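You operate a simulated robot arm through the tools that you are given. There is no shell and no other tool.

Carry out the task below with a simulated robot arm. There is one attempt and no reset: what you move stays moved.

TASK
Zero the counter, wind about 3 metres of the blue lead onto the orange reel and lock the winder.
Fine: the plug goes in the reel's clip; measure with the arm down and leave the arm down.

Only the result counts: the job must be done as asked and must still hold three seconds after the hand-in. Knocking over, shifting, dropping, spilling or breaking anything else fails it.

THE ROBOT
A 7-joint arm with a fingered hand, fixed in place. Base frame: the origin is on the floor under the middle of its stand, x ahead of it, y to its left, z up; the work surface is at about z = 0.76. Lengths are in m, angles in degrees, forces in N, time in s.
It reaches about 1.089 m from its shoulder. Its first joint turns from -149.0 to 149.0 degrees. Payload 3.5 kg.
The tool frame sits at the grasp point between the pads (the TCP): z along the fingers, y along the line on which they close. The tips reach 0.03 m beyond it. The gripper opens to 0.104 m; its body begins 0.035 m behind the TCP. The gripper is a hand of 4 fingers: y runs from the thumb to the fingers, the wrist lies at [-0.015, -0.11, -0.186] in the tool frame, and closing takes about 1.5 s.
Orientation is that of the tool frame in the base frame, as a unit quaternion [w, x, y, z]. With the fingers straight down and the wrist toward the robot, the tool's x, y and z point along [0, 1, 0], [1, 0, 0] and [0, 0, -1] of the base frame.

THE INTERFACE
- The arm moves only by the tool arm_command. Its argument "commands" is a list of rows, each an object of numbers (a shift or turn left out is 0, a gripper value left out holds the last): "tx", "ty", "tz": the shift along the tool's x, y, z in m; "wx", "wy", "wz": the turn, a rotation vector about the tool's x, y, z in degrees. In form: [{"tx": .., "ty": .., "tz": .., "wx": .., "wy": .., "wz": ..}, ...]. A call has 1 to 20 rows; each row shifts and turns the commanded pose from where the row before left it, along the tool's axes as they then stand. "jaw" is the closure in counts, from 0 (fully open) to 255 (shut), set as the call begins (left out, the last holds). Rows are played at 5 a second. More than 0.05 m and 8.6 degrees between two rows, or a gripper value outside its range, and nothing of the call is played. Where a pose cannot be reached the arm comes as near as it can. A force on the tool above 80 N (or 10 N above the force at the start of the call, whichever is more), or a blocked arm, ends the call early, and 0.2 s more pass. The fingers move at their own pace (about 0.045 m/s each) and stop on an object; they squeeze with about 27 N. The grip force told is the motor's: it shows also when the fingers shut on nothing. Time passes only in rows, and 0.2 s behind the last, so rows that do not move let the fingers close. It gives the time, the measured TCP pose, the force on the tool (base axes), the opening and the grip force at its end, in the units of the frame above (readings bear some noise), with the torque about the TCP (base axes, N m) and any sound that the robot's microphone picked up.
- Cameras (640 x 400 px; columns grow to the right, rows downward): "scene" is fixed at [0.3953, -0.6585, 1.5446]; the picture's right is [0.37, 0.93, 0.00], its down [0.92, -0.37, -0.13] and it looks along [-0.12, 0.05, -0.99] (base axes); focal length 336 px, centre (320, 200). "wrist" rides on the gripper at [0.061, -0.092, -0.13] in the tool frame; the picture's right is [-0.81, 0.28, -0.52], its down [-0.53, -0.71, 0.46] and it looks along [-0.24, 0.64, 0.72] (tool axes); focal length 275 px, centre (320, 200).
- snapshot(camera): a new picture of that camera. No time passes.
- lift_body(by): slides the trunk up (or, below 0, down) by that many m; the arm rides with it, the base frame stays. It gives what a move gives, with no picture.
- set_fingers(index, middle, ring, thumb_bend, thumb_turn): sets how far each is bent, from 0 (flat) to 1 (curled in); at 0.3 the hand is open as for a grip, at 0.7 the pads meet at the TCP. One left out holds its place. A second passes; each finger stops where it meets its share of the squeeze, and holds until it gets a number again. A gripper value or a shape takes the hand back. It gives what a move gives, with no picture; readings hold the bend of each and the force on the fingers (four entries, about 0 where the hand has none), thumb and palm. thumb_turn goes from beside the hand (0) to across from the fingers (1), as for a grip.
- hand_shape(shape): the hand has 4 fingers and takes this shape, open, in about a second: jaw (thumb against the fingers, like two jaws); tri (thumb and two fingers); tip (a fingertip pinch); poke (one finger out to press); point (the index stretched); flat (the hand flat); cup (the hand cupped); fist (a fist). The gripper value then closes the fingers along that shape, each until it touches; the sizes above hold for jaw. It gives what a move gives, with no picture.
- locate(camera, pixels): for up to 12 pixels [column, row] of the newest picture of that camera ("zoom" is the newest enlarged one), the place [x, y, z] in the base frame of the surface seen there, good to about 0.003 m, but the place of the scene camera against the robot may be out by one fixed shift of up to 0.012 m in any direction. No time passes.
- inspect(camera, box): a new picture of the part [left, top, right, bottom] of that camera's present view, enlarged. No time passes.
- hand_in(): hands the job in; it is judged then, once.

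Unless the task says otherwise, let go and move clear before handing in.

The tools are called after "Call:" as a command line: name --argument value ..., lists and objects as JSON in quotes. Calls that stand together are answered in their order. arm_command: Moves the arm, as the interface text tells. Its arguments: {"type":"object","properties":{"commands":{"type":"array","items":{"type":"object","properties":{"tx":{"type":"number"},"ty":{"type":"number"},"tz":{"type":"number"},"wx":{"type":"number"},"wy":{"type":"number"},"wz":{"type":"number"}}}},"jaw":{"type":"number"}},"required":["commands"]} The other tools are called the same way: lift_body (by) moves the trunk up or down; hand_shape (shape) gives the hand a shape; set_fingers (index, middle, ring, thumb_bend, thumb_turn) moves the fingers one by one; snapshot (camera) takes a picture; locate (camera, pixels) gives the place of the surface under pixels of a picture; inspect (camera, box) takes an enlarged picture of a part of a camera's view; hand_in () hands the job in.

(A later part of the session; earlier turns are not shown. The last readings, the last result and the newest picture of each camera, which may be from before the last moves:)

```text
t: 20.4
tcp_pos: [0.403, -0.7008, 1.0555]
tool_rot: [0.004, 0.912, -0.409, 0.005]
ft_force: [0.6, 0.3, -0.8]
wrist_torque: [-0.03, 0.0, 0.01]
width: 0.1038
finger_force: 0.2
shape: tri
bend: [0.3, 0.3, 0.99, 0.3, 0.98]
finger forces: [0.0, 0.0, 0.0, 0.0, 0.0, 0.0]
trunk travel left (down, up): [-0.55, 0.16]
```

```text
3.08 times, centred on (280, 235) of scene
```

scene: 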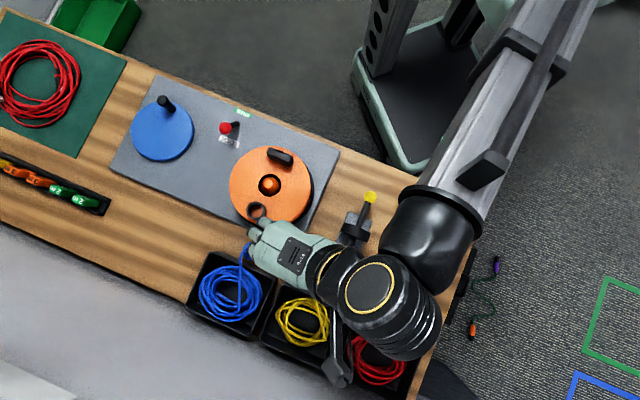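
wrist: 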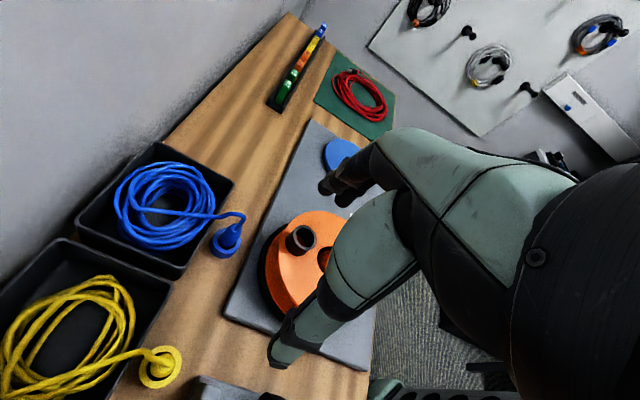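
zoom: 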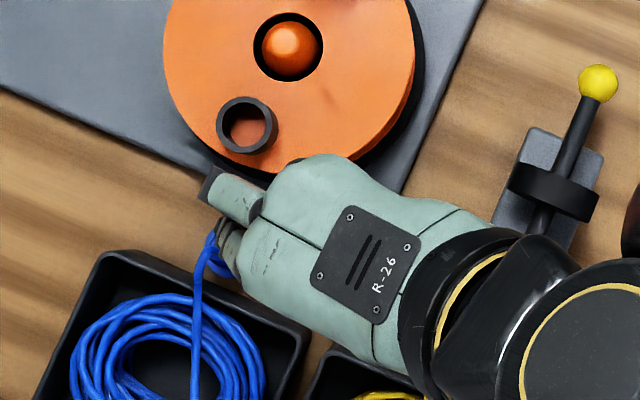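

In the tri shape, the two working fingers straddle the TCP at about x=±0.011, and the third is curled on the reel side, so they clear the tray rim. I'll move over the plug and hover at z≈0.93.

Call:
arm_command --commands '[{"tx": 0.0117, "ty": 0.0238, "tz": 0.012}, {"tx": 0.0117, "ty": 0.0238, "tz": 0.012}, {"tx": 0.0117, "ty": 0.0238, "tz": 0.012}, {"tx": 0.0117, "ty": 0.0238, "tz": 0.012}, {"tz": 0.025}, {"tz": 0.025}, {"tz": 0.025}, {}, {}]' --jaw 60

Call:
snapshot --camera "wrist"

Call:
inspect --camera "scene" --box '[190, 190, 330, 300]'

```text
t: 22.4
tcp_pos: [0.3627, -0.7995, 0.9336]
tool_rot: [0.005, 0.912, -0.41, 0.007]
ft_force: [-0.6, 0.2, 1.1]
wrist_torque: [-0.04, 0.03, -0.02]
width: 0.0799
finger_force: 0.0
shape: tri
bend: [0.26, 0.35, 0.99, 0.53, 0.99]
finger forces: [0.0, 0.0, 0.1, 0.1, 0.0, 0.0]
trunk travel left (down, up): [-0.55, 0.16]
```

```text
taken
```

wrist: 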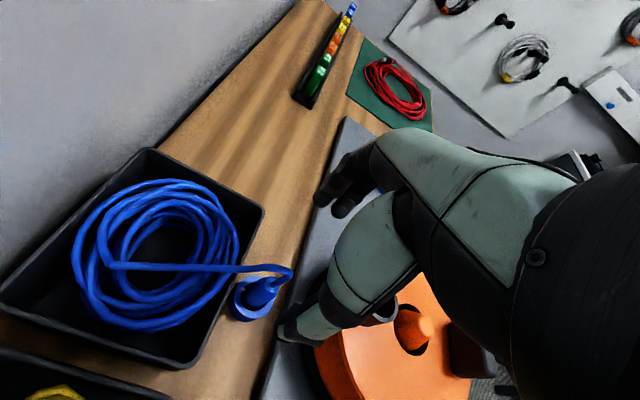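

```text
3.64 times, centred on (260, 245) of scene
```

zoom: 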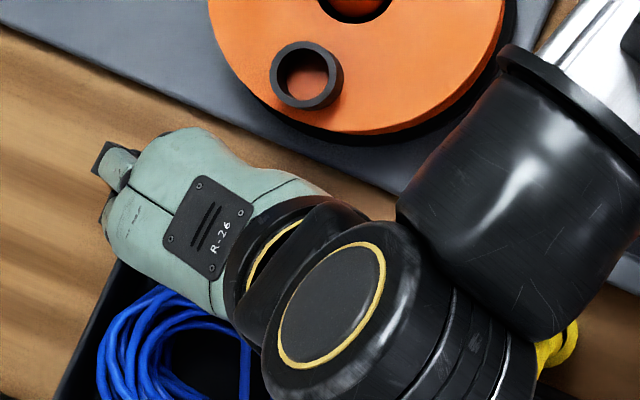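

The hand is above the plug at z 0.934. I'll check the plug's position once more from this close view before descending.

Call:
inspect --camera "wrist" --box '[210, 240, 340, 350]'

Call:
locate --camera "zoom" --pixels '[[210, 215], [235, 250], [200, 250], [250, 225], [255, 200], [300, 185], [270, 260], [230, 295], [180, 260], [130, 290], [260, 310], [290, 215]]'

```text
3.64 times, centred on (275, 295) of wrist
```

zoom: 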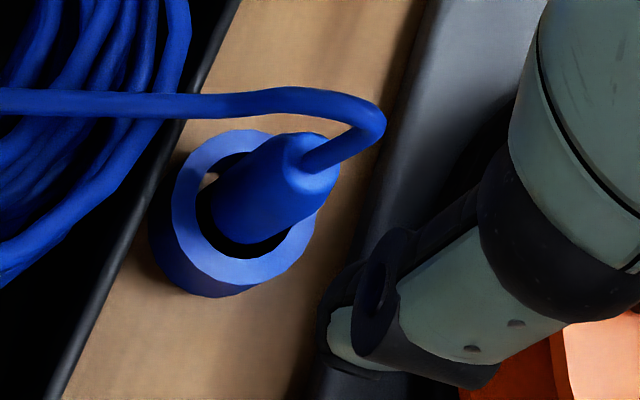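

```text
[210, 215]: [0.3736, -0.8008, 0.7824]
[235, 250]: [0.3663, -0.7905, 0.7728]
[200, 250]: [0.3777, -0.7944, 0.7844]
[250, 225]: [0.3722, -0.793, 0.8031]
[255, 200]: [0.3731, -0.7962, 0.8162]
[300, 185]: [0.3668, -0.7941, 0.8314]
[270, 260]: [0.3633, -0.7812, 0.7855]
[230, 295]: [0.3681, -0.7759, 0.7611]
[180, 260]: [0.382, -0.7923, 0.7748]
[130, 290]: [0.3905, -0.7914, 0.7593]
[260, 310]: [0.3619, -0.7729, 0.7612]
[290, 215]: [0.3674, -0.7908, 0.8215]
```

The plug axis is at about (0.3615,-0.798), within 2 mm of the TCP. I'll descend with the fingers straddling the plug.

Call:
arm_command --commands '[{"tz": 0.02}, {"tz": 0.02}, {"tz": 0.02}, {"tz": 0.02}, {"tz": 0.012}, {"tz": 0.008}, {}]'

Call:
snapshot --camera "wrist"

Call:
inspect --camera "scene" --box '[190, 190, 330, 300]'

```text
t: 24.0
tcp_pos: [0.3639, -0.8017, 0.8348]
tool_rot: [0.005, 0.912, -0.409, 0.007]
ft_force: [0.2, 0.7, 0.7]
wrist_torque: [-0.02, -0.02, 0.01]
width: 0.0798
finger_force: 0.0
shape: tri
bend: [0.26, 0.35, 0.99, 0.53, 0.99]
finger forces: [0.1, 0.0, 0.0, 0.0, 0.0, 0.0]
trunk travel left (down, up): [-0.55, 0.16]
```

```text
taken
```

wrist: 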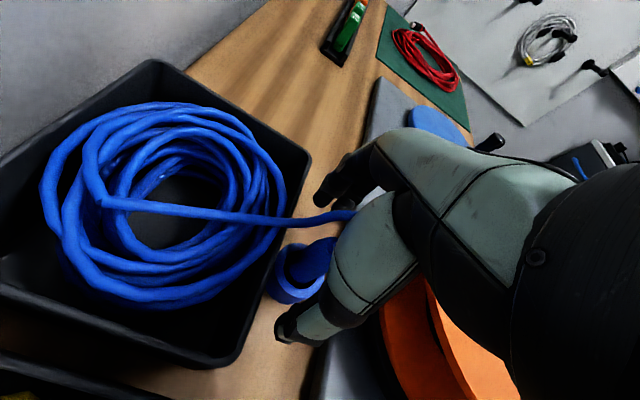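

```text
3.64 times, centred on (260, 245) of scene
```

zoom: 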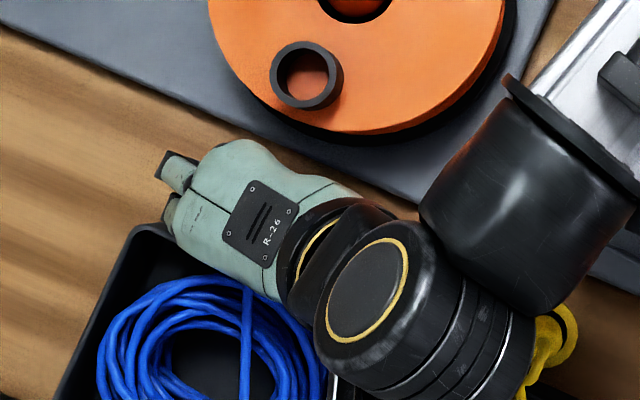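

No contact and the fingers straddle the plug. I'll make a small correction and close the grip.

Call:
arm_command --commands '[{"tx": -0.0035}, {}, {}, {}, {}, {}, {}, {}, {}, {}]' --jaw 255

Call:
snapshot --camera "wrist"

```text
t: 26.2
tcp_pos: [0.3619, -0.7994, 0.8349]
tool_rot: [0.005, 0.912, -0.409, 0.007]
ft_force: [-0.2, 0.2, -0.2]
wrist_torque: [-0.02, 0.0, -0.01]
width: 0.0131
finger_force: 26.8
shape: tri
bend: [0.72, 0.62, 1.0, 0.74, 1.0]
finger forces: [10.2, 12.8, 0.1, 0.0, 23.2, 0.1]
trunk travel left (down, up): [-0.55, 0.16]
```

```text
taken
```

wrist: 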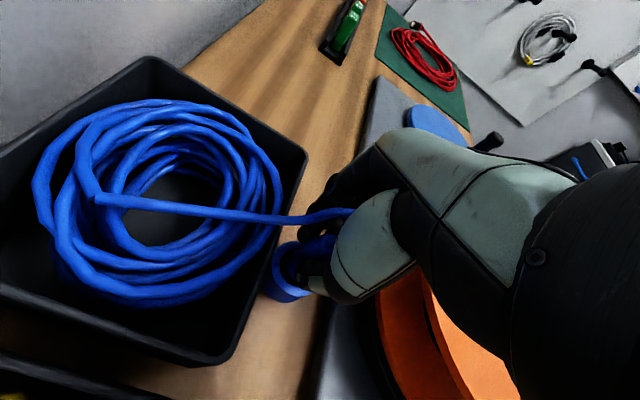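

The plug is gripped (10/13 N on the fingers, 23 N on the thumb). I'll lift it straight up.

Call:
arm_command --commands '[{"tz": -0.01}, {"tz": -0.015}, {"tz": -0.02}, {"tz": -0.02}, {"tz": -0.02}, {"tz": -0.02}, {"tz": -0.02}, {"tz": -0.015}, {}]'

Call:
snapshot --camera "wrist"

Call:
snapshot --camera "scene"

```text
t: 28.2
tcp_pos: [0.3617, -0.7973, 0.9755]
tool_rot: [0.004, 0.912, -0.409, 0.005]
ft_force: [-0.3, 0.5, -0.7]
wrist_torque: [0.01, 0.01, -0.02]
width: 0.013
finger_force: 27.0
shape: tri
bend: [0.72, 0.62, 1.0, 0.74, 1.0]
finger forces: [10.5, 13.2, 0.0, 0.1, 23.3, 0.0]
trunk travel left (down, up): [-0.55, 0.16]
```

```text
taken
```

wrist: 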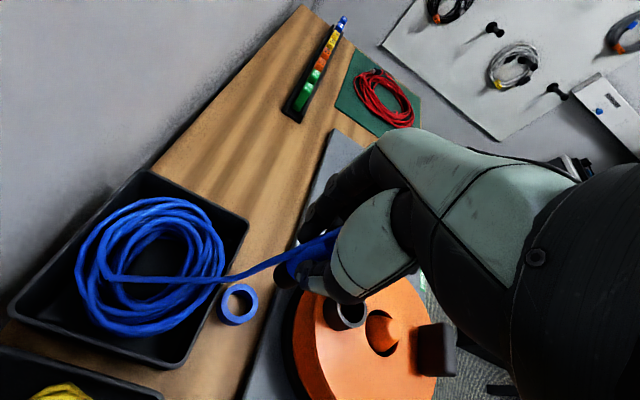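

```text
taken
```

scene: 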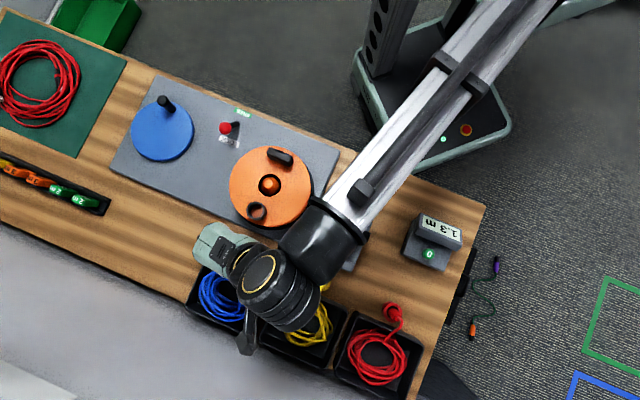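

The plug is out of its collar (empty ring at wrist (239,303)) and in the hand. I'll look at how it sits in the grip.

Call:
inspect --camera "wrist" --box '[220, 180, 420, 340]'

Call:
locate --camera "zoom" --pixels '[[235, 280], [250, 270], [225, 270], [240, 300], [270, 300], [290, 240], [400, 430]]'

```text
2.50 times, centred on (320, 260) of wrist
```

zoom: 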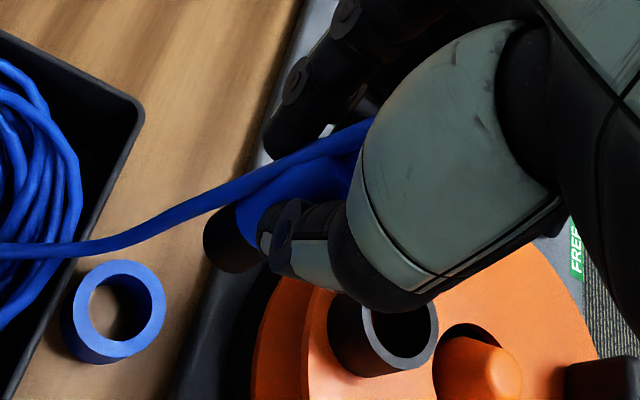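

```text
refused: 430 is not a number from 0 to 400
```

The plug has a black lower section, visible at zoom (228,245), below the blue body. I'll locate its end.

Call:
locate --camera "zoom" --pixels '[[212, 240], [225, 262], [245, 268], [235, 235], [255, 225], [300, 180], [230, 250], [400, 325], [345, 340], [365, 370], [430, 350], [400, 290]]'

Call:
inspect --camera "wrist" --box '[270, 220, 350, 300]'

```text
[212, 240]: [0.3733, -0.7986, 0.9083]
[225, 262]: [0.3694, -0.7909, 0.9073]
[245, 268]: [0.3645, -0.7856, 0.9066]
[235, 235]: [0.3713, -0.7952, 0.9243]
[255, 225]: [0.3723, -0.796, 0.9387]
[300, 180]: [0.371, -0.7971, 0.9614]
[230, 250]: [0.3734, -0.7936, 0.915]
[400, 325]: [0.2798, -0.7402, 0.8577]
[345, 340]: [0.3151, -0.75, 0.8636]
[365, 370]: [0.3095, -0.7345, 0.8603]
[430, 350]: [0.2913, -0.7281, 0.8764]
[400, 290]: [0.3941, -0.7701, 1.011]
```

```text
5.00 times, centred on (310, 260) of wrist
```

zoom: 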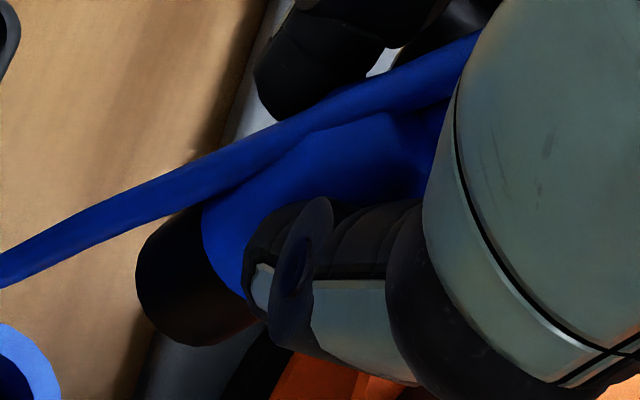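

The plug's bottom is about 6.9 cm below the TCP and its axis lies under the TCP. I'll move it sideways to above the clip at (0.295,-0.7447).

Call:
arm_command --commands '[{"tx": -0.0209, "ty": 0.0037}, {"tx": -0.0209, "ty": 0.0037}, {"tx": -0.0209, "ty": 0.0037}, {"tx": -0.0208, "ty": 0.0037}, {}, {}]'

Call:
snapshot --camera "wrist"

Call:
snapshot --camera "scene"

Call:
inspect --camera "wrist" --box '[230, 200, 390, 340]'

```text
t: 29.6
tcp_pos: [0.2973, -0.7473, 0.9743]
tool_rot: [0.005, 0.913, -0.409, 0.006]
ft_force: [-0.5, 0.9, -0.9]
wrist_torque: [0.02, 0.03, -0.01]
width: 0.013
finger_force: 26.8
shape: tri
bend: [0.72, 0.62, 1.0, 0.74, 1.0]
finger forces: [10.6, 13.2, 0.0, 0.0, 23.3, 0.1]
trunk travel left (down, up): [-0.55, 0.16]
```

```text
taken
```

wrist: 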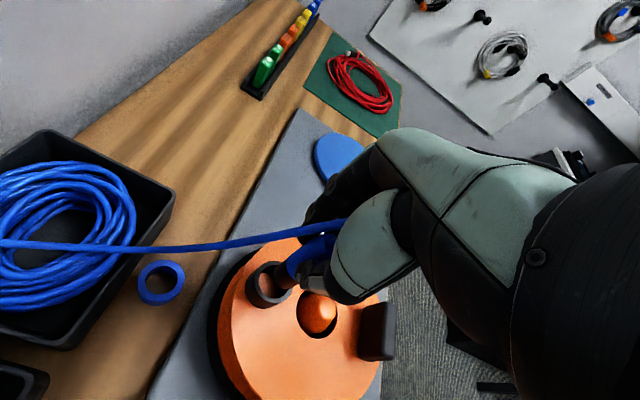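

```text
taken
```

scene: 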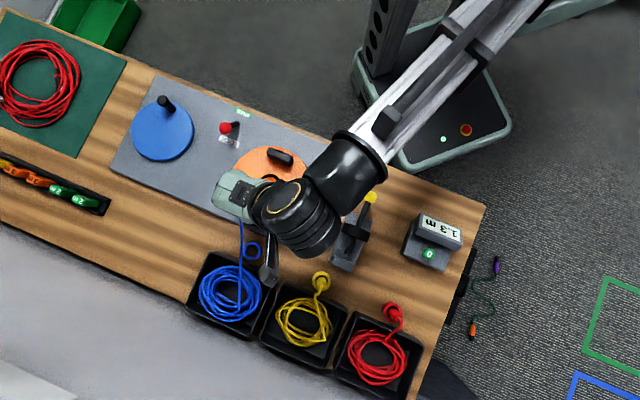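

```text
2.86 times, centred on (310, 270) of wrist
```

zoom: 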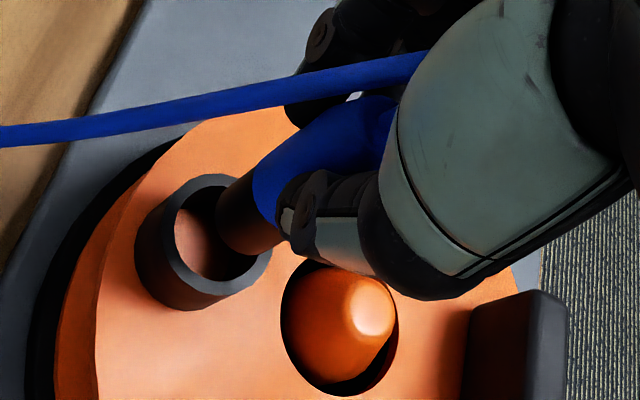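

The plug end hangs just over the ring, with its black base at zoom (245,225) and the ring centred around (215,235). I'll measure both precisely from this view.

Call:
locate --camera "zoom" --pixels '[[170, 235], [262, 262], [215, 183], [215, 290], [180, 205], [240, 280], [222, 205], [225, 225], [240, 240], [270, 190], [330, 130], [235, 190]]'

Call:
inspect --camera "wrist" --box '[260, 230, 330, 300]'

```text
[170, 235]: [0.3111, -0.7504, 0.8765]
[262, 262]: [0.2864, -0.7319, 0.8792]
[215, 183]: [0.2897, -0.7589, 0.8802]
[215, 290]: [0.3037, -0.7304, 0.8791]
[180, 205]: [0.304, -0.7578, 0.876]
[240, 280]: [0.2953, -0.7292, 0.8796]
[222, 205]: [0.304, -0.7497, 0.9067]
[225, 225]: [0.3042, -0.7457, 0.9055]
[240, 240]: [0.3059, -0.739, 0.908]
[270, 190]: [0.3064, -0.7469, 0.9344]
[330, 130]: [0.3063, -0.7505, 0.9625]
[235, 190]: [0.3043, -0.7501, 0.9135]
```

```text
5.71 times, centred on (295, 265) of wrist
```

zoom: 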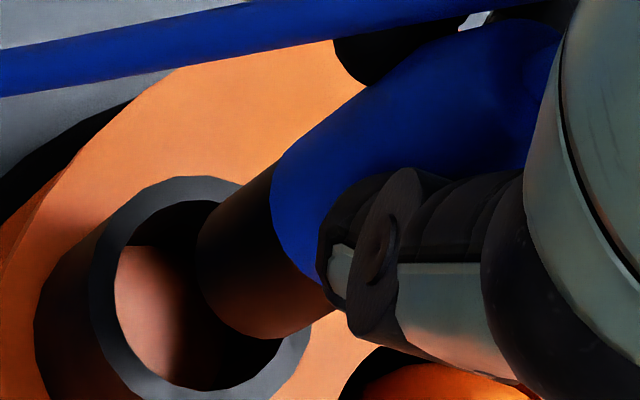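

The plug axis is within about 2 mm of the ring centre, and the gap is about 3 mm per side. I'll correct slightly and lower it slowly.

Call:
arm_command --commands '[{"tx": -0.0015, "ty": -0.0013}, {"tz": 0.01}, {"tz": 0.01}, {"tz": 0.008}, {"tz": 0.007}, {"tz": 0.005}, {}]'

Call:
inspect --camera "wrist" --box '[240, 200, 360, 320]'

```text
t: 31.2
tcp_pos: [0.2946, -0.7456, 0.932]
tool_rot: [0.004, 0.912, -0.41, 0.006]
ft_force: [-0.9, -0.6, -0.7]
wrist_torque: [-0.04, -0.03, 0.0]
width: 0.0131
finger_force: 27.5
shape: tri
bend: [0.72, 0.62, 1.0, 0.74, 1.0]
finger forces: [10.5, 13.3, 0.1, 0.1, 23.1, 0.1]
trunk travel left (down, up): [-0.55, 0.16]
```

```text
3.33 times, centred on (300, 260) of wrist
```

zoom: 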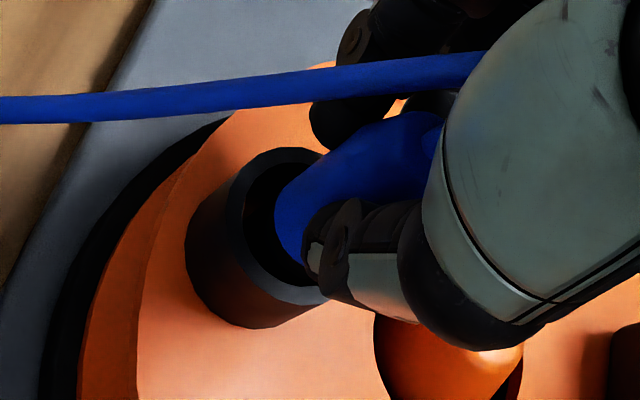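

The plug's black base is now inside the ring with no contact force. I'll keep lowering in small steps until it seats.

Call:
arm_command --commands '[{"tz": 0.004}, {"tz": 0.004}, {"tz": 0.003}, {"tz": 0.002}, {}]'

Call:
inspect --camera "wrist" --box '[240, 200, 360, 320]'

```text
t: 32.4
tcp_pos: [0.2933, -0.744, 0.9238]
tool_rot: [0.007, 0.912, -0.41, 0.007]
ft_force: [6.3, -3.0, 35.7]
wrist_torque: [-0.05, -0.15, 0.02]
width: 0.0149
finger_force: 26.6
shape: tri
bend: [0.72, 0.62, 1.0, 0.75, 1.0]
finger forces: [16.6, 15.1, 0.0, 0.0, 32.8, 0.0]
trunk travel left (down, up): [-0.55, 0.16]
```

```text
3.33 times, centred on (300, 260) of wrist
```

zoom: 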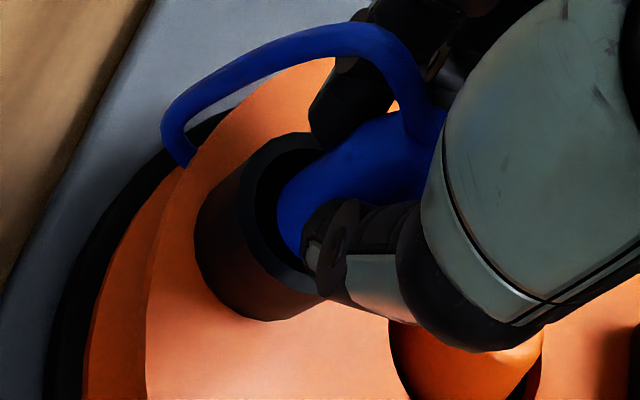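

The cable now loops from the plug down to the reel, so the plug has engaged in the clip (36 N seating force). I'll release and back straight up.

Call:
arm_command --commands '[{}, {}, {}, {}, {}, {}]' --jaw 60

Call:
snapshot --camera "wrist"

```text
t: 33.8
tcp_pos: [0.2945, -0.745, 0.9215]
tool_rot: [0.005, 0.912, -0.41, 0.006]
ft_force: [-0.2, -0.7, 0.3]
wrist_torque: [-0.01, 0.02, 0.01]
width: 0.0794
finger_force: 0.0
shape: tri
bend: [0.27, 0.35, 0.99, 0.53, 0.99]
finger forces: [0.0, 0.0, 0.0, 0.0, 0.0, 0.1]
trunk travel left (down, up): [-0.55, 0.16]
```

```text
taken
```

wrist: 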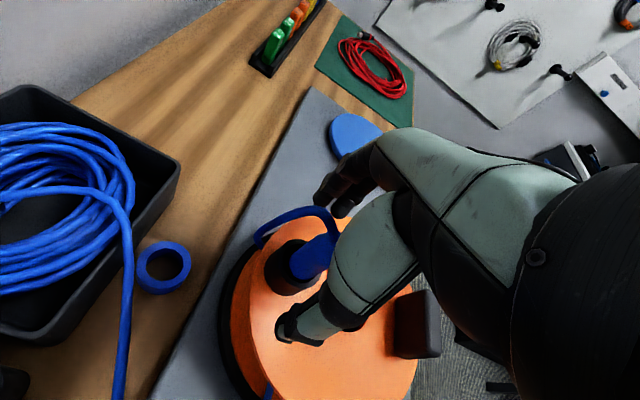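

Released. The lead from the tray now runs off toward the measuring wheel and then to the reel. Backing straight up and checking.

Call:
arm_command --commands '[{"tz": -0.015}, {"tz": -0.025}, {"tz": -0.03}, {"tz": -0.03}, {"tz": -0.03}, {"tz": -0.02}, {}]'

Call:
snapshot --camera "wrist"

Call:
snapshot --camera "scene"

```text
t: 35.4
tcp_pos: [0.2947, -0.7421, 1.07]
tool_rot: [0.005, 0.912, -0.41, 0.006]
ft_force: [1.0, 0.6, 0.3]
wrist_torque: [0.02, -0.02, 0.02]
width: 0.0796
finger_force: 0.0
shape: tri
bend: [0.27, 0.35, 0.99, 0.53, 0.99]
finger forces: [0.0, 0.0, 0.0, 0.0, 0.0, 0.0]
trunk travel left (down, up): [-0.55, 0.16]
```

```text
taken
```

wrist: 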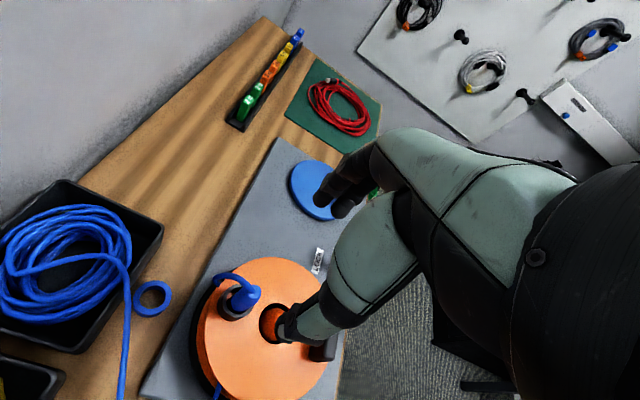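

```text
taken
```

scene: 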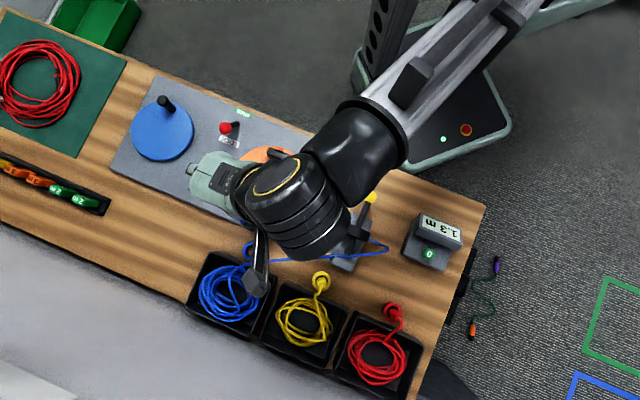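

The lead now runs from the tray through the measurer (loop at scene (385,245)) and on to the reel, so the clip holds it. Next I'll go to the zero button: back over open space, turn the hand back, close the fingers.

Call:
arm_command --commands '[{"tx": 0.0096, "ty": -0.0266}, {"tx": 0.0096, "ty": -0.0266}, {"tx": 0.0096, "ty": -0.0266}, {"tx": 0.0096, "ty": -0.0266}, {"wz": -7.5}, {"wz": -7.5}, {"wz": -7.5}, {"wz": -7.5}, {"wz": -7.5}, {"wz": -7.5}, {"wz": -7.5}, {"wz": -7.5}, {"wz": -7.5}, {"wz": -7.5}, {"wz": -7.5}, {"wz": -7.5}, {}]' --jaw 255

Call:
snapshot --camera "wrist"

Call:
snapshot --camera "scene"

```text
t: 39.0
tcp_pos: [0.3977, -0.6998, 1.0705]
tool_rot: [0.008, 0.934, 0.357, 0.001]
ft_force: [-0.1, 0.5, -0.2]
wrist_torque: [0.0, -0.02, -0.02]
width: 0.0002
finger_force: 27.3
shape: tri
bend: [0.7, 0.7, 1.0, 0.46, 1.0]
finger forces: [0.0, 0.1, 0.0, 0.1, 0.0, 0.0]
trunk travel left (down, up): [-0.55, 0.16]
```

```text
taken
```

wrist: 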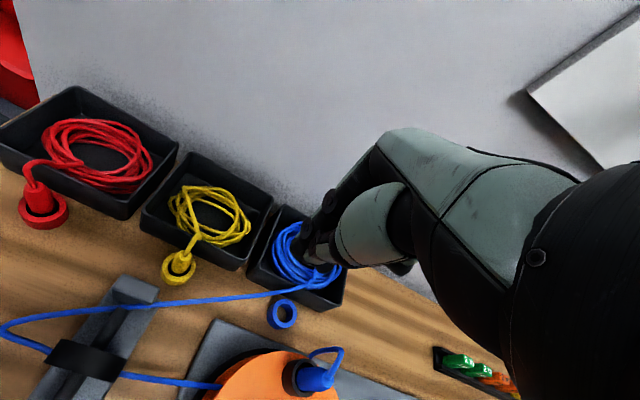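

```text
taken
```

scene: 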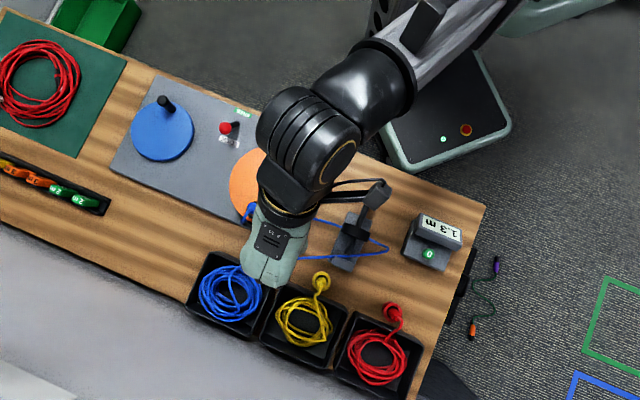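

The lead passes cleanly under the wheel to the reel. Moving over the button at height.

Call:
arm_command --commands '[{"tx": 0.037, "ty": -0.0166}, {"tx": 0.037, "ty": -0.0166}, {"tx": 0.037, "ty": -0.0166}, {"tx": 0.037, "ty": -0.0166}, {"tx": 0.037, "ty": -0.0166}, {"tx": 0.037, "ty": -0.0166}, {"tx": 0.037, "ty": -0.0166}, {"tz": 0.025}, {"tz": 0.025}, {"tz": 0.025}, {"tz": 0.025}, {}]'

Call:
snapshot --camera "wrist"

Call:
snapshot --camera "scene"

```text
t: 41.6
tcp_pos: [0.5156, -0.4437, 0.9695]
tool_rot: [0.008, 0.935, 0.356, 0.001]
ft_force: [-0.1, -0.8, -0.7]
wrist_torque: [-0.01, -0.01, 0.01]
width: 0.0
finger_force: 26.5
shape: tri
bend: [0.7, 0.7, 1.0, 0.46, 1.0]
finger forces: [0.0, 0.0, 0.0, 0.1, 0.0, 0.1]
trunk travel left (down, up): [-0.55, 0.16]
```

```text
taken
```

wrist: 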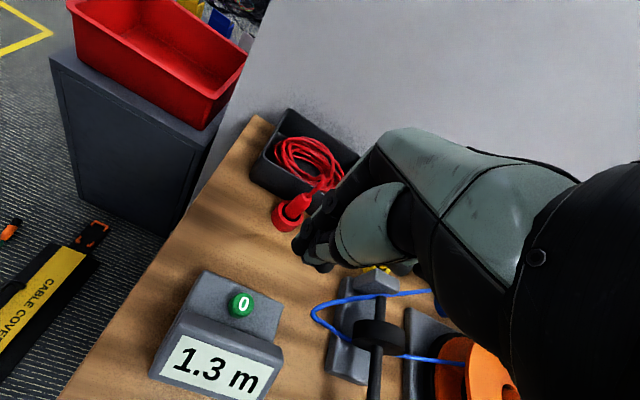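

```text
taken
```

scene: 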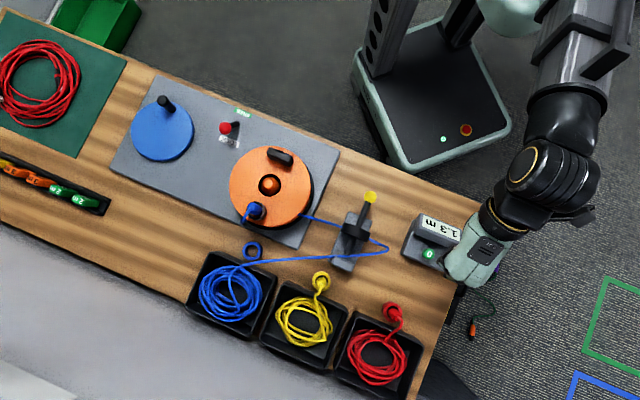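

The scene view shows the plug seated in the clip and the lead under the wheel. The button is at wrist (241,304), almost directly below the fingertips, so I'll locate it exactly.

Call:
locate --camera "wrist" --pixels '[[241, 300], [237, 305], [248, 304], [241, 310], [235, 335], [262, 330], [205, 325]]'

Call:
inspect --camera "wrist" --box '[150, 250, 350, 400]'

```text
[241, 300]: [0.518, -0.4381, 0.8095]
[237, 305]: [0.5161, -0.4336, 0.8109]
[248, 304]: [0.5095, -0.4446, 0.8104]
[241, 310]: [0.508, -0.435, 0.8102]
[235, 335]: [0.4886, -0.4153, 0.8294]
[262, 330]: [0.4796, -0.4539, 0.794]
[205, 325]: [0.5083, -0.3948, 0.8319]
```

```text
2.67 times, centred on (250, 325) of wrist
```

zoom: 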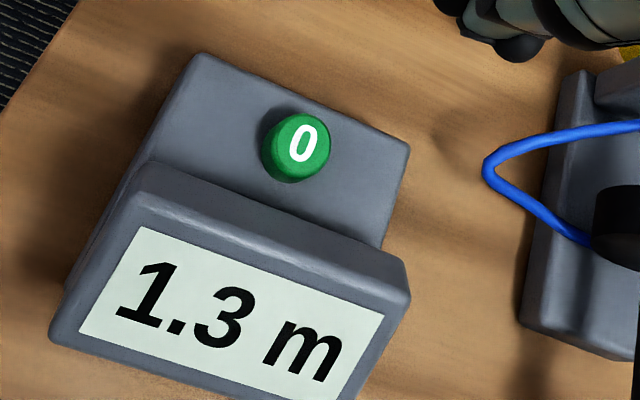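

Button top centre is (0.513,-0.438,0.81). I'll align, descend to just above it, then press in small steps.

Call:
arm_command --commands '[{"tx": 0.002, "ty": -0.004}, {"tz": 0.025}, {"tz": 0.025}, {"tz": 0.025}, {"tz": 0.025}, {"tz": 0.015}, {}]'

Call:
snapshot --camera "wrist"

Call:
inspect --camera "scene" --box '[390, 180, 530, 300]'

```text
t: 43.2
tcp_pos: [0.5151, -0.4386, 0.8529]
tool_rot: [0.009, 0.934, 0.356, 0.001]
ft_force: [-0.7, 0.1, -0.5]
wrist_torque: [0.0, -0.03, -0.02]
width: 0.0001
finger_force: 27.1
shape: tri
bend: [0.7, 0.7, 1.0, 0.46, 1.0]
finger forces: [0.1, 0.0, 0.0, 0.0, 0.0, 0.0]
trunk travel left (down, up): [-0.55, 0.16]
```

```text
taken
```

wrist: 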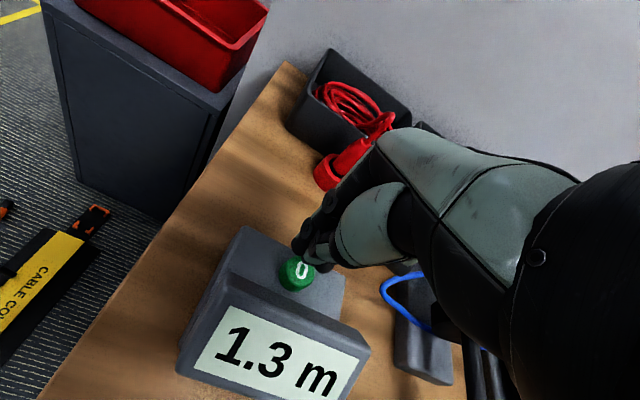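

```text
3.33 times, centred on (460, 240) of scene
```

zoom: 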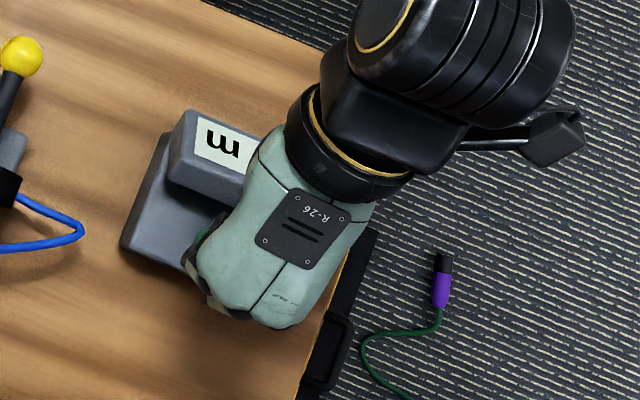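

The tips are about 1.3 cm above the button and aligned with it. Pressing down in small steps.

Call:
arm_command --commands '[{"tz": 0.005}, {"tz": 0.004}, {"tz": 0.004}, {"tz": 0.003}, {"tz": 0.003}]'

Call:
snapshot --camera "wrist"

```text
t: 44.4
tcp_pos: [0.5157, -0.4403, 0.8331]
tool_rot: [0.008, 0.934, 0.356, 0.001]
ft_force: [0.3, 0.6, 2.6]
wrist_torque: [0.02, -0.03, -0.02]
width: 0.0002
finger_force: 27.7
shape: tri
bend: [0.7, 0.7, 1.0, 0.46, 1.0]
finger forces: [0.0, 0.0, 0.0, 0.0, 0.0, 0.0]
trunk travel left (down, up): [-0.55, 0.16]
heard: click
```

```text
taken
```

wrist: 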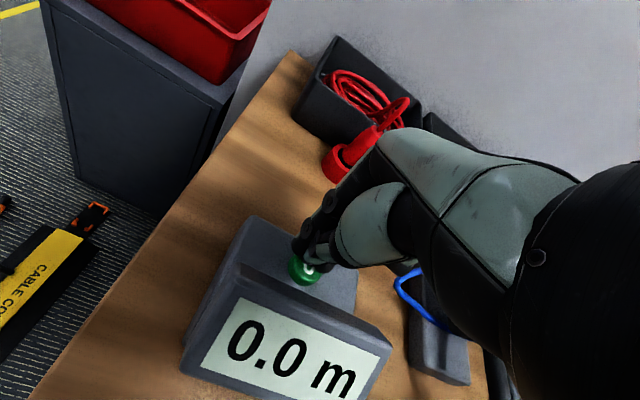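

Click heard, and the counter reads 0.0 m. I'll raise the hand and travel at height toward the lock lever.

Call:
arm_command --commands '[{"tz": -0.03}, {"tz": -0.04}, {"tz": -0.04}, {"tz": -0.04}, {"tz": -0.045}, {"tz": -0.045}, {"tx": -0.037, "ty": 0.0168}, {"tx": -0.037, "ty": 0.0168}, {"tx": -0.037, "ty": 0.0168}, {"tx": -0.037, "ty": 0.0168}, {"tx": -0.037, "ty": 0.0168}, {"tx": -0.037, "ty": 0.0168}, {"tx": -0.037, "ty": 0.0168}, {"tx": -0.0357, "ty": -0.005}, {"tx": -0.0357, "ty": -0.005}, {"tx": -0.0357, "ty": -0.005}, {"tx": -0.0357, "ty": -0.005}, {"tx": -0.0357, "ty": -0.005}, {}]'

Call:
snapshot --camera "wrist"

Call:
snapshot --camera "scene"

```text
t: 48.4
tcp_pos: [0.2464, -0.7989, 1.0756]
tool_rot: [0.008, 0.934, 0.356, 0.001]
ft_force: [-0.5, -0.4, -0.2]
wrist_torque: [0.0, 0.01, -0.02]
width: 0.0001
finger_force: 27.1
shape: tri
bend: [0.7, 0.7, 1.0, 0.46, 1.0]
finger forces: [0.1, 0.1, 0.0, 0.0, 0.0, 0.0]
trunk travel left (down, up): [-0.55, 0.16]
```

```text
taken
```

wrist: 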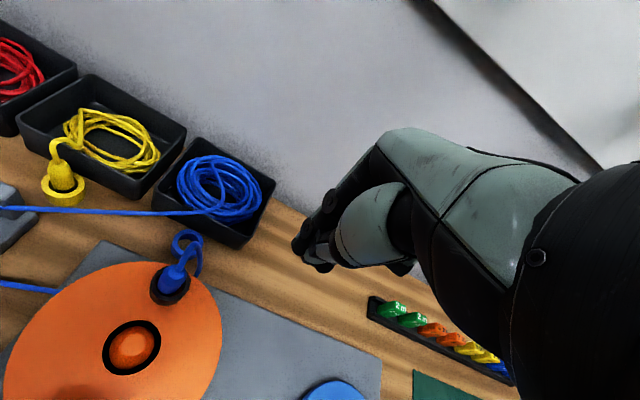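

```text
taken
```

scene: 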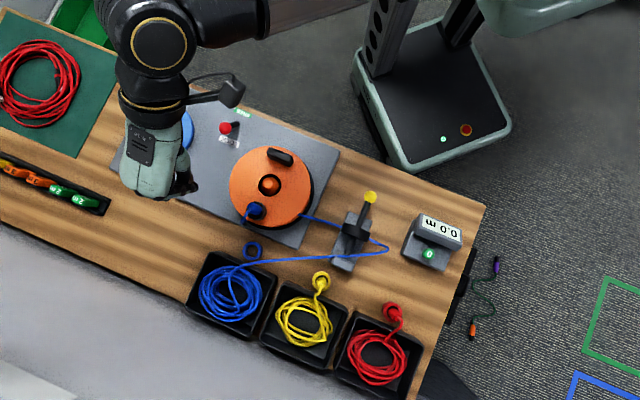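

Counter shows 0.0 m in the scene too. Moving above the lever with the fingers partly open to straddle the red ball.

Call:
arm_command --commands '[{"tx": -0.019, "ty": -0.0333}, {"tx": -0.019, "ty": -0.0333}, {"tx": -0.019, "ty": -0.0333}, {"tx": -0.0187, "ty": -0.0331}, {"tz": 0.03}, {"tz": 0.03}, {}]' --jaw 90

Call:
snapshot --camera "wrist"

Call:
snapshot --camera "scene"

```text
t: 50.0
tcp_pos: [0.1042, -0.7498, 1.0154]
tool_rot: [0.008, 0.934, 0.356, 0.002]
ft_force: [0.7, -0.4, 0.5]
wrist_torque: [0.0, 0.03, 0.03]
width: 0.0669
finger_force: 0.0
shape: tri
bend: [0.73, 0.39, 0.99, 0.62, 1.0]
finger forces: [0.1, 0.0, 0.0, 0.0, 0.1, 0.0]
trunk travel left (down, up): [-0.55, 0.16]
```

```text
taken
```

wrist: 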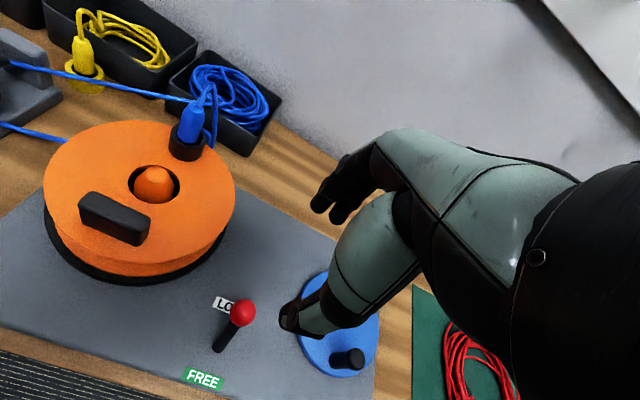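

```text
taken
```

scene: 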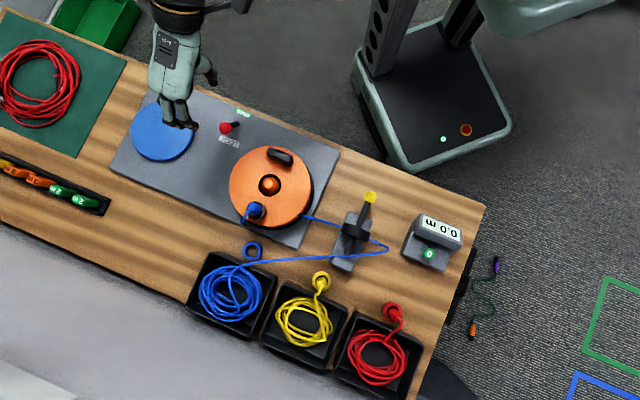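

The red ball is at wrist (243,312), with the crank disc and handle at (350,358). I'll locate the lever parts and the crank from the wrist camera.

Call:
locate --camera "wrist" --pixels '[[243, 312], [232, 330], [222, 347], [203, 378], [222, 302], [348, 355], [345, 362], [340, 372], [372, 330], [365, 365], [320, 345], [320, 300]]'

Call:
inspect --camera "wrist" --box '[180, 270, 400, 400]'

```text
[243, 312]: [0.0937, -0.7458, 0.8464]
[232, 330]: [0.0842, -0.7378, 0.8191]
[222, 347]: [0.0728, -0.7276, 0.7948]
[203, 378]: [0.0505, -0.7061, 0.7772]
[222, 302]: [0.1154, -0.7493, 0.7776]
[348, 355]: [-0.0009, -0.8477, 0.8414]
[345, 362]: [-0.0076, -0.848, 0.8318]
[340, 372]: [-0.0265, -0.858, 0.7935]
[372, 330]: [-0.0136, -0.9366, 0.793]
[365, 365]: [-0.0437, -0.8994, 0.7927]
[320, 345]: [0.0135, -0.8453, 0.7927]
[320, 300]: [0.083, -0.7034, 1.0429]
```

```text
2.91 times, centred on (290, 335) of wrist
```

zoom: 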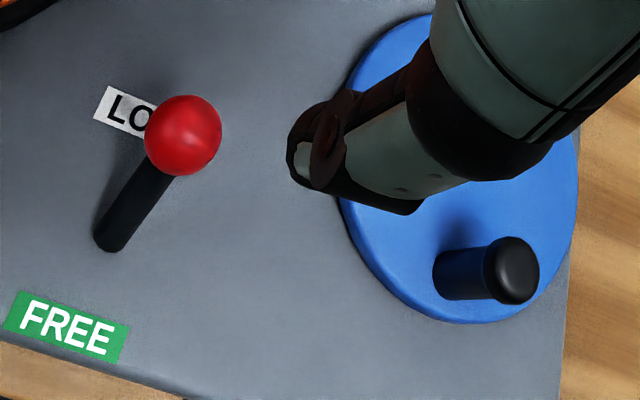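

The ball centre is about (0.095,-0.750,0.834), the rod base (0.073,-0.727), and FREE lies toward the robot. I'll lower the open hand around the ball.

Call:
arm_command --commands '[{"tx": -0.0067, "ty": -0.006}, {"tz": 0.03}, {"tz": 0.03}, {"tz": 0.03}, {"tz": 0.03}, {"tz": 0.03}, {"tz": 0.02}, {}]'

Call:
snapshot --camera "wrist"

Call:
inspect --camera "scene" --box '[150, 60, 310, 180]'

```text
t: 51.8
tcp_pos: [0.0967, -0.7506, 0.8448]
tool_rot: [0.007, 0.934, 0.356, 0.001]
ft_force: [-0.3, 0.1, -0.4]
wrist_torque: [-0.02, 0.01, 0.0]
width: 0.0672
finger_force: 0.0
shape: tri
bend: [0.73, 0.39, 0.99, 0.62, 1.0]
finger forces: [0.0, 0.0, 0.0, 0.0, 0.1, 0.1]
trunk travel left (down, up): [-0.55, 0.16]
```

```text
taken
```

wrist: 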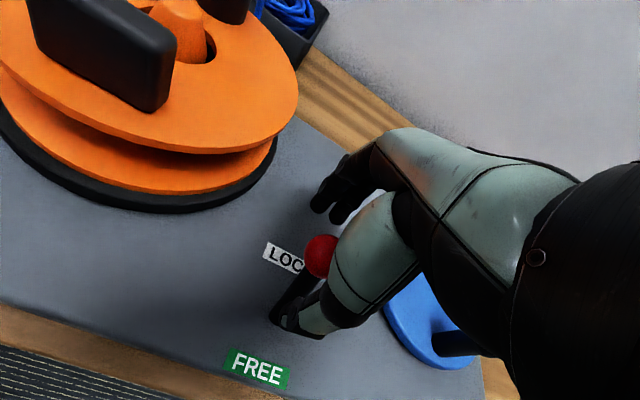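

```text
3.33 times, centred on (230, 120) of scene
```

zoom: 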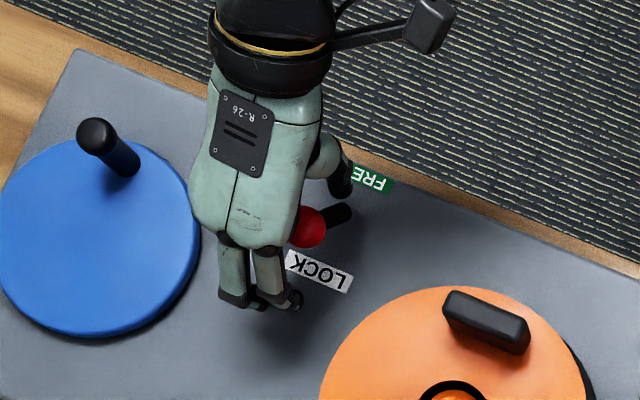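

The ball sits between thumb and fingers, at wrist (320,255). I'll drag toward FREE along −v and watch the force.

Call:
arm_command --commands '[{"ty": -0.01}, {"ty": -0.01}, {"ty": -0.01}, {"ty": -0.01}, {"ty": -0.01}, {"ty": -0.01}, {}]'

Call:
snapshot --camera "wrist"

Call:
inspect --camera "scene" --box '[150, 60, 310, 180]'

```text
t: 53.4
tcp_pos: [0.056, -0.7063, 0.8447]
tool_rot: [0.006, 0.935, 0.355, 0.001]
ft_force: [0.9, -0.8, -0.3]
wrist_torque: [0.01, -0.02, -0.01]
width: 0.0676
finger_force: 0.0
shape: tri
bend: [0.73, 0.39, 0.99, 0.62, 1.0]
finger forces: [0.2, 0.0, 0.1, 0.0, 0.0, 0.0]
trunk travel left (down, up): [-0.55, 0.16]
```

```text
taken
```

wrist: 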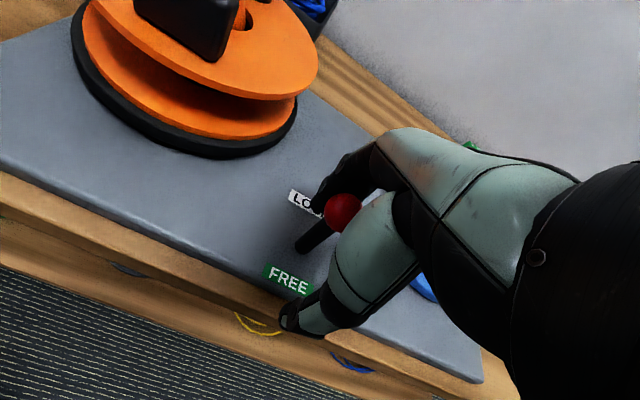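

```text
3.33 times, centred on (230, 120) of scene
```

zoom: 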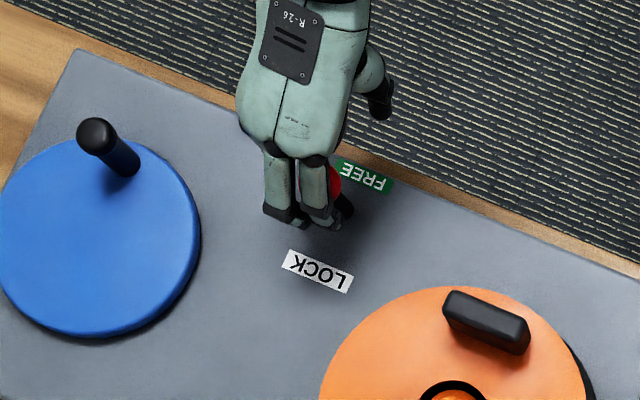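

The lever is moving with the fingers: the ball is now at wrist (342,210), about upright. Continuing toward FREE.

Call:
arm_command --commands '[{"ty": -0.008}, {"ty": -0.008}, {"ty": -0.006}, {"ty": -0.006}, {}]'

Call:
snapshot --camera "wrist"

Call:
inspect --camera "scene" --box '[150, 60, 310, 180]'

```text
t: 54.6
tcp_pos: [0.0367, -0.6856, 0.8449]
tool_rot: [0.008, 0.934, 0.357, 0.001]
ft_force: [0.9, -1.1, 0.2]
wrist_torque: [-0.01, -0.05, 0.0]
width: 0.0681
finger_force: 0.1
shape: tri
bend: [0.73, 0.38, 0.99, 0.62, 1.0]
finger forces: [0.1, 1.4, 0.1, 0.0, 0.0, 0.1]
trunk travel left (down, up): [-0.55, 0.16]
```

```text
taken
```

wrist: 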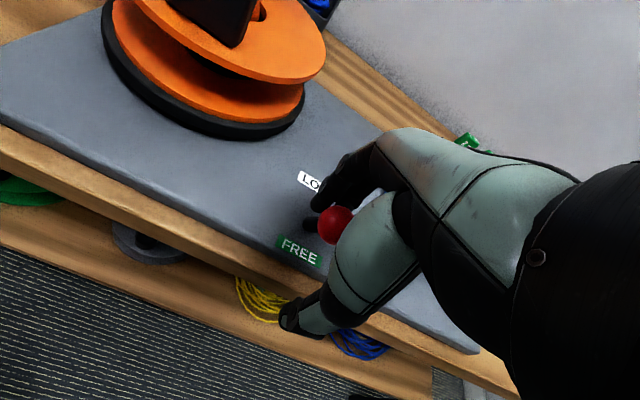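

```text
3.33 times, centred on (230, 120) of scene
```

zoom: 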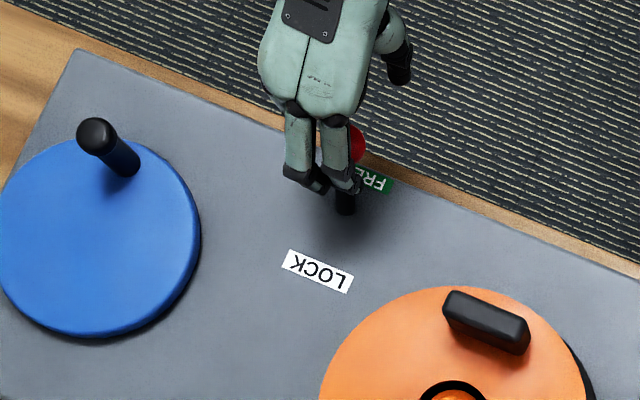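

The lever now leans toward FREE, with 1.4 N on the middle finger. I'll check the ball's position and push on to the stop.

Call:
locate --camera "wrist" --pixels '[[333, 222], [308, 226]]'

Call:
arm_command --commands '[{"ty": -0.005}, {"ty": -0.004}, {"ty": -0.003}, {"ty": -0.003}, {}]'

Call:
snapshot --camera "wrist"

Call:
inspect --camera "scene" --box '[150, 60, 310, 180]'

```text
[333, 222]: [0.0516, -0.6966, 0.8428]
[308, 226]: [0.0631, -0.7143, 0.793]
```

```text
t: 55.8
tcp_pos: [0.0283, -0.6739, 0.8426]
tool_rot: [0.008, 0.934, 0.356, 0.001]
ft_force: [7.0, -10.3, 5.2]
wrist_torque: [-0.43, -0.26, -0.02]
width: 0.0743
finger_force: 0.1
shape: tri
bend: [0.26, 0.3, 0.99, 0.62, 1.0]
finger forces: [3.2, 10.0, 0.0, 0.0, 0.0, 0.1]
trunk travel left (down, up): [-0.55, 0.16]
```

```text
taken
```

wrist: 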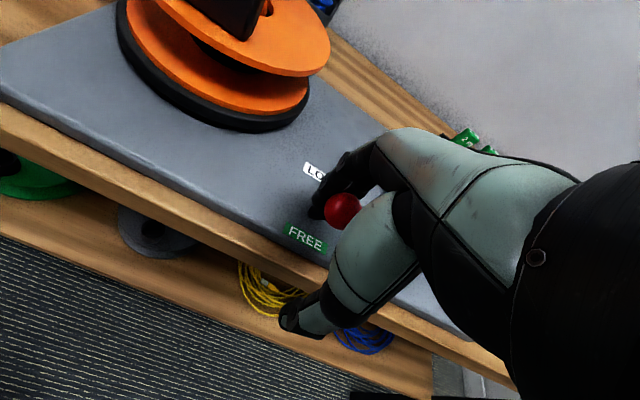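

```text
3.33 times, centred on (230, 120) of scene
```

zoom: 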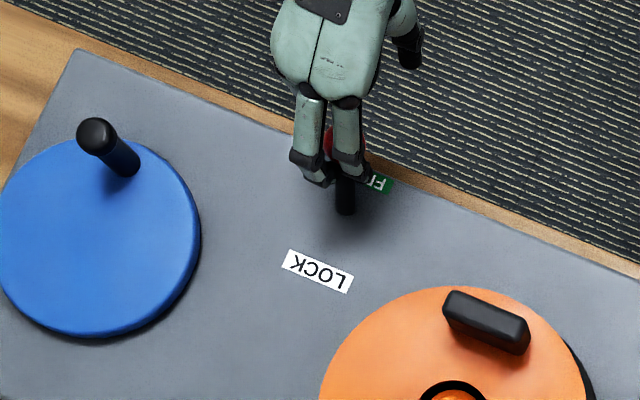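

The force jumped to about 13 N and the ball stopped, so the lever is at its FREE stop. I'll back off so the fingers clear the ball, then rise.

Call:
arm_command --commands '[{"ty": 0.012}, {"ty": 0.01}, {"tz": -0.03}, {"tz": -0.03}, {"tz": -0.03}, {"tz": -0.03}, {"tz": -0.03}, {}]'

Call:
snapshot --camera "wrist"

Call:
snapshot --camera "scene"

```text
t: 57.6
tcp_pos: [0.0393, -0.6878, 0.9923]
tool_rot: [0.008, 0.934, 0.356, 0.001]
ft_force: [-0.1, 0.8, -0.2]
wrist_torque: [-0.01, 0.0, -0.01]
width: 0.067
finger_force: 0.0
shape: tri
bend: [0.73, 0.39, 0.99, 0.62, 1.0]
finger forces: [0.0, 0.0, 0.0, 0.0, 0.0, 0.0]
trunk travel left (down, up): [-0.55, 0.16]
```

```text
taken
```

wrist: 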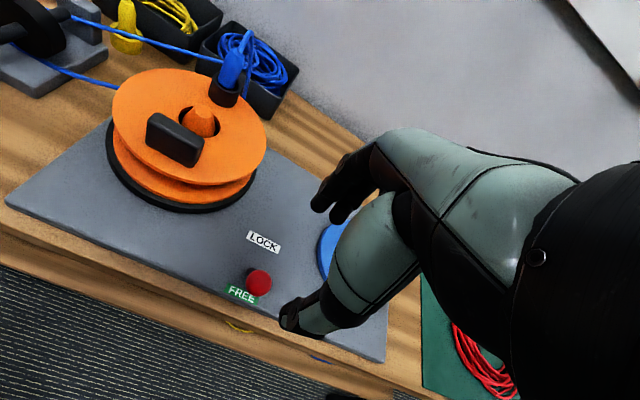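

```text
taken
```

scene: 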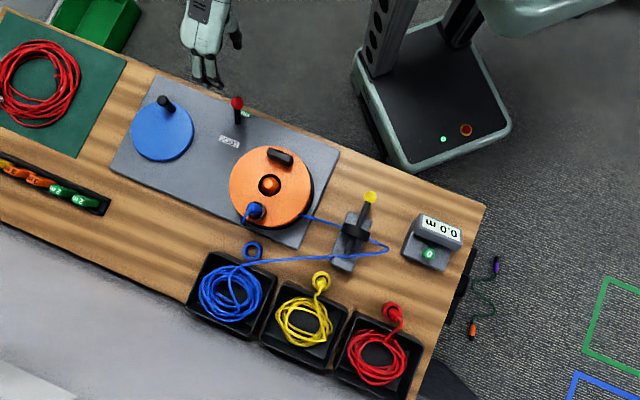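

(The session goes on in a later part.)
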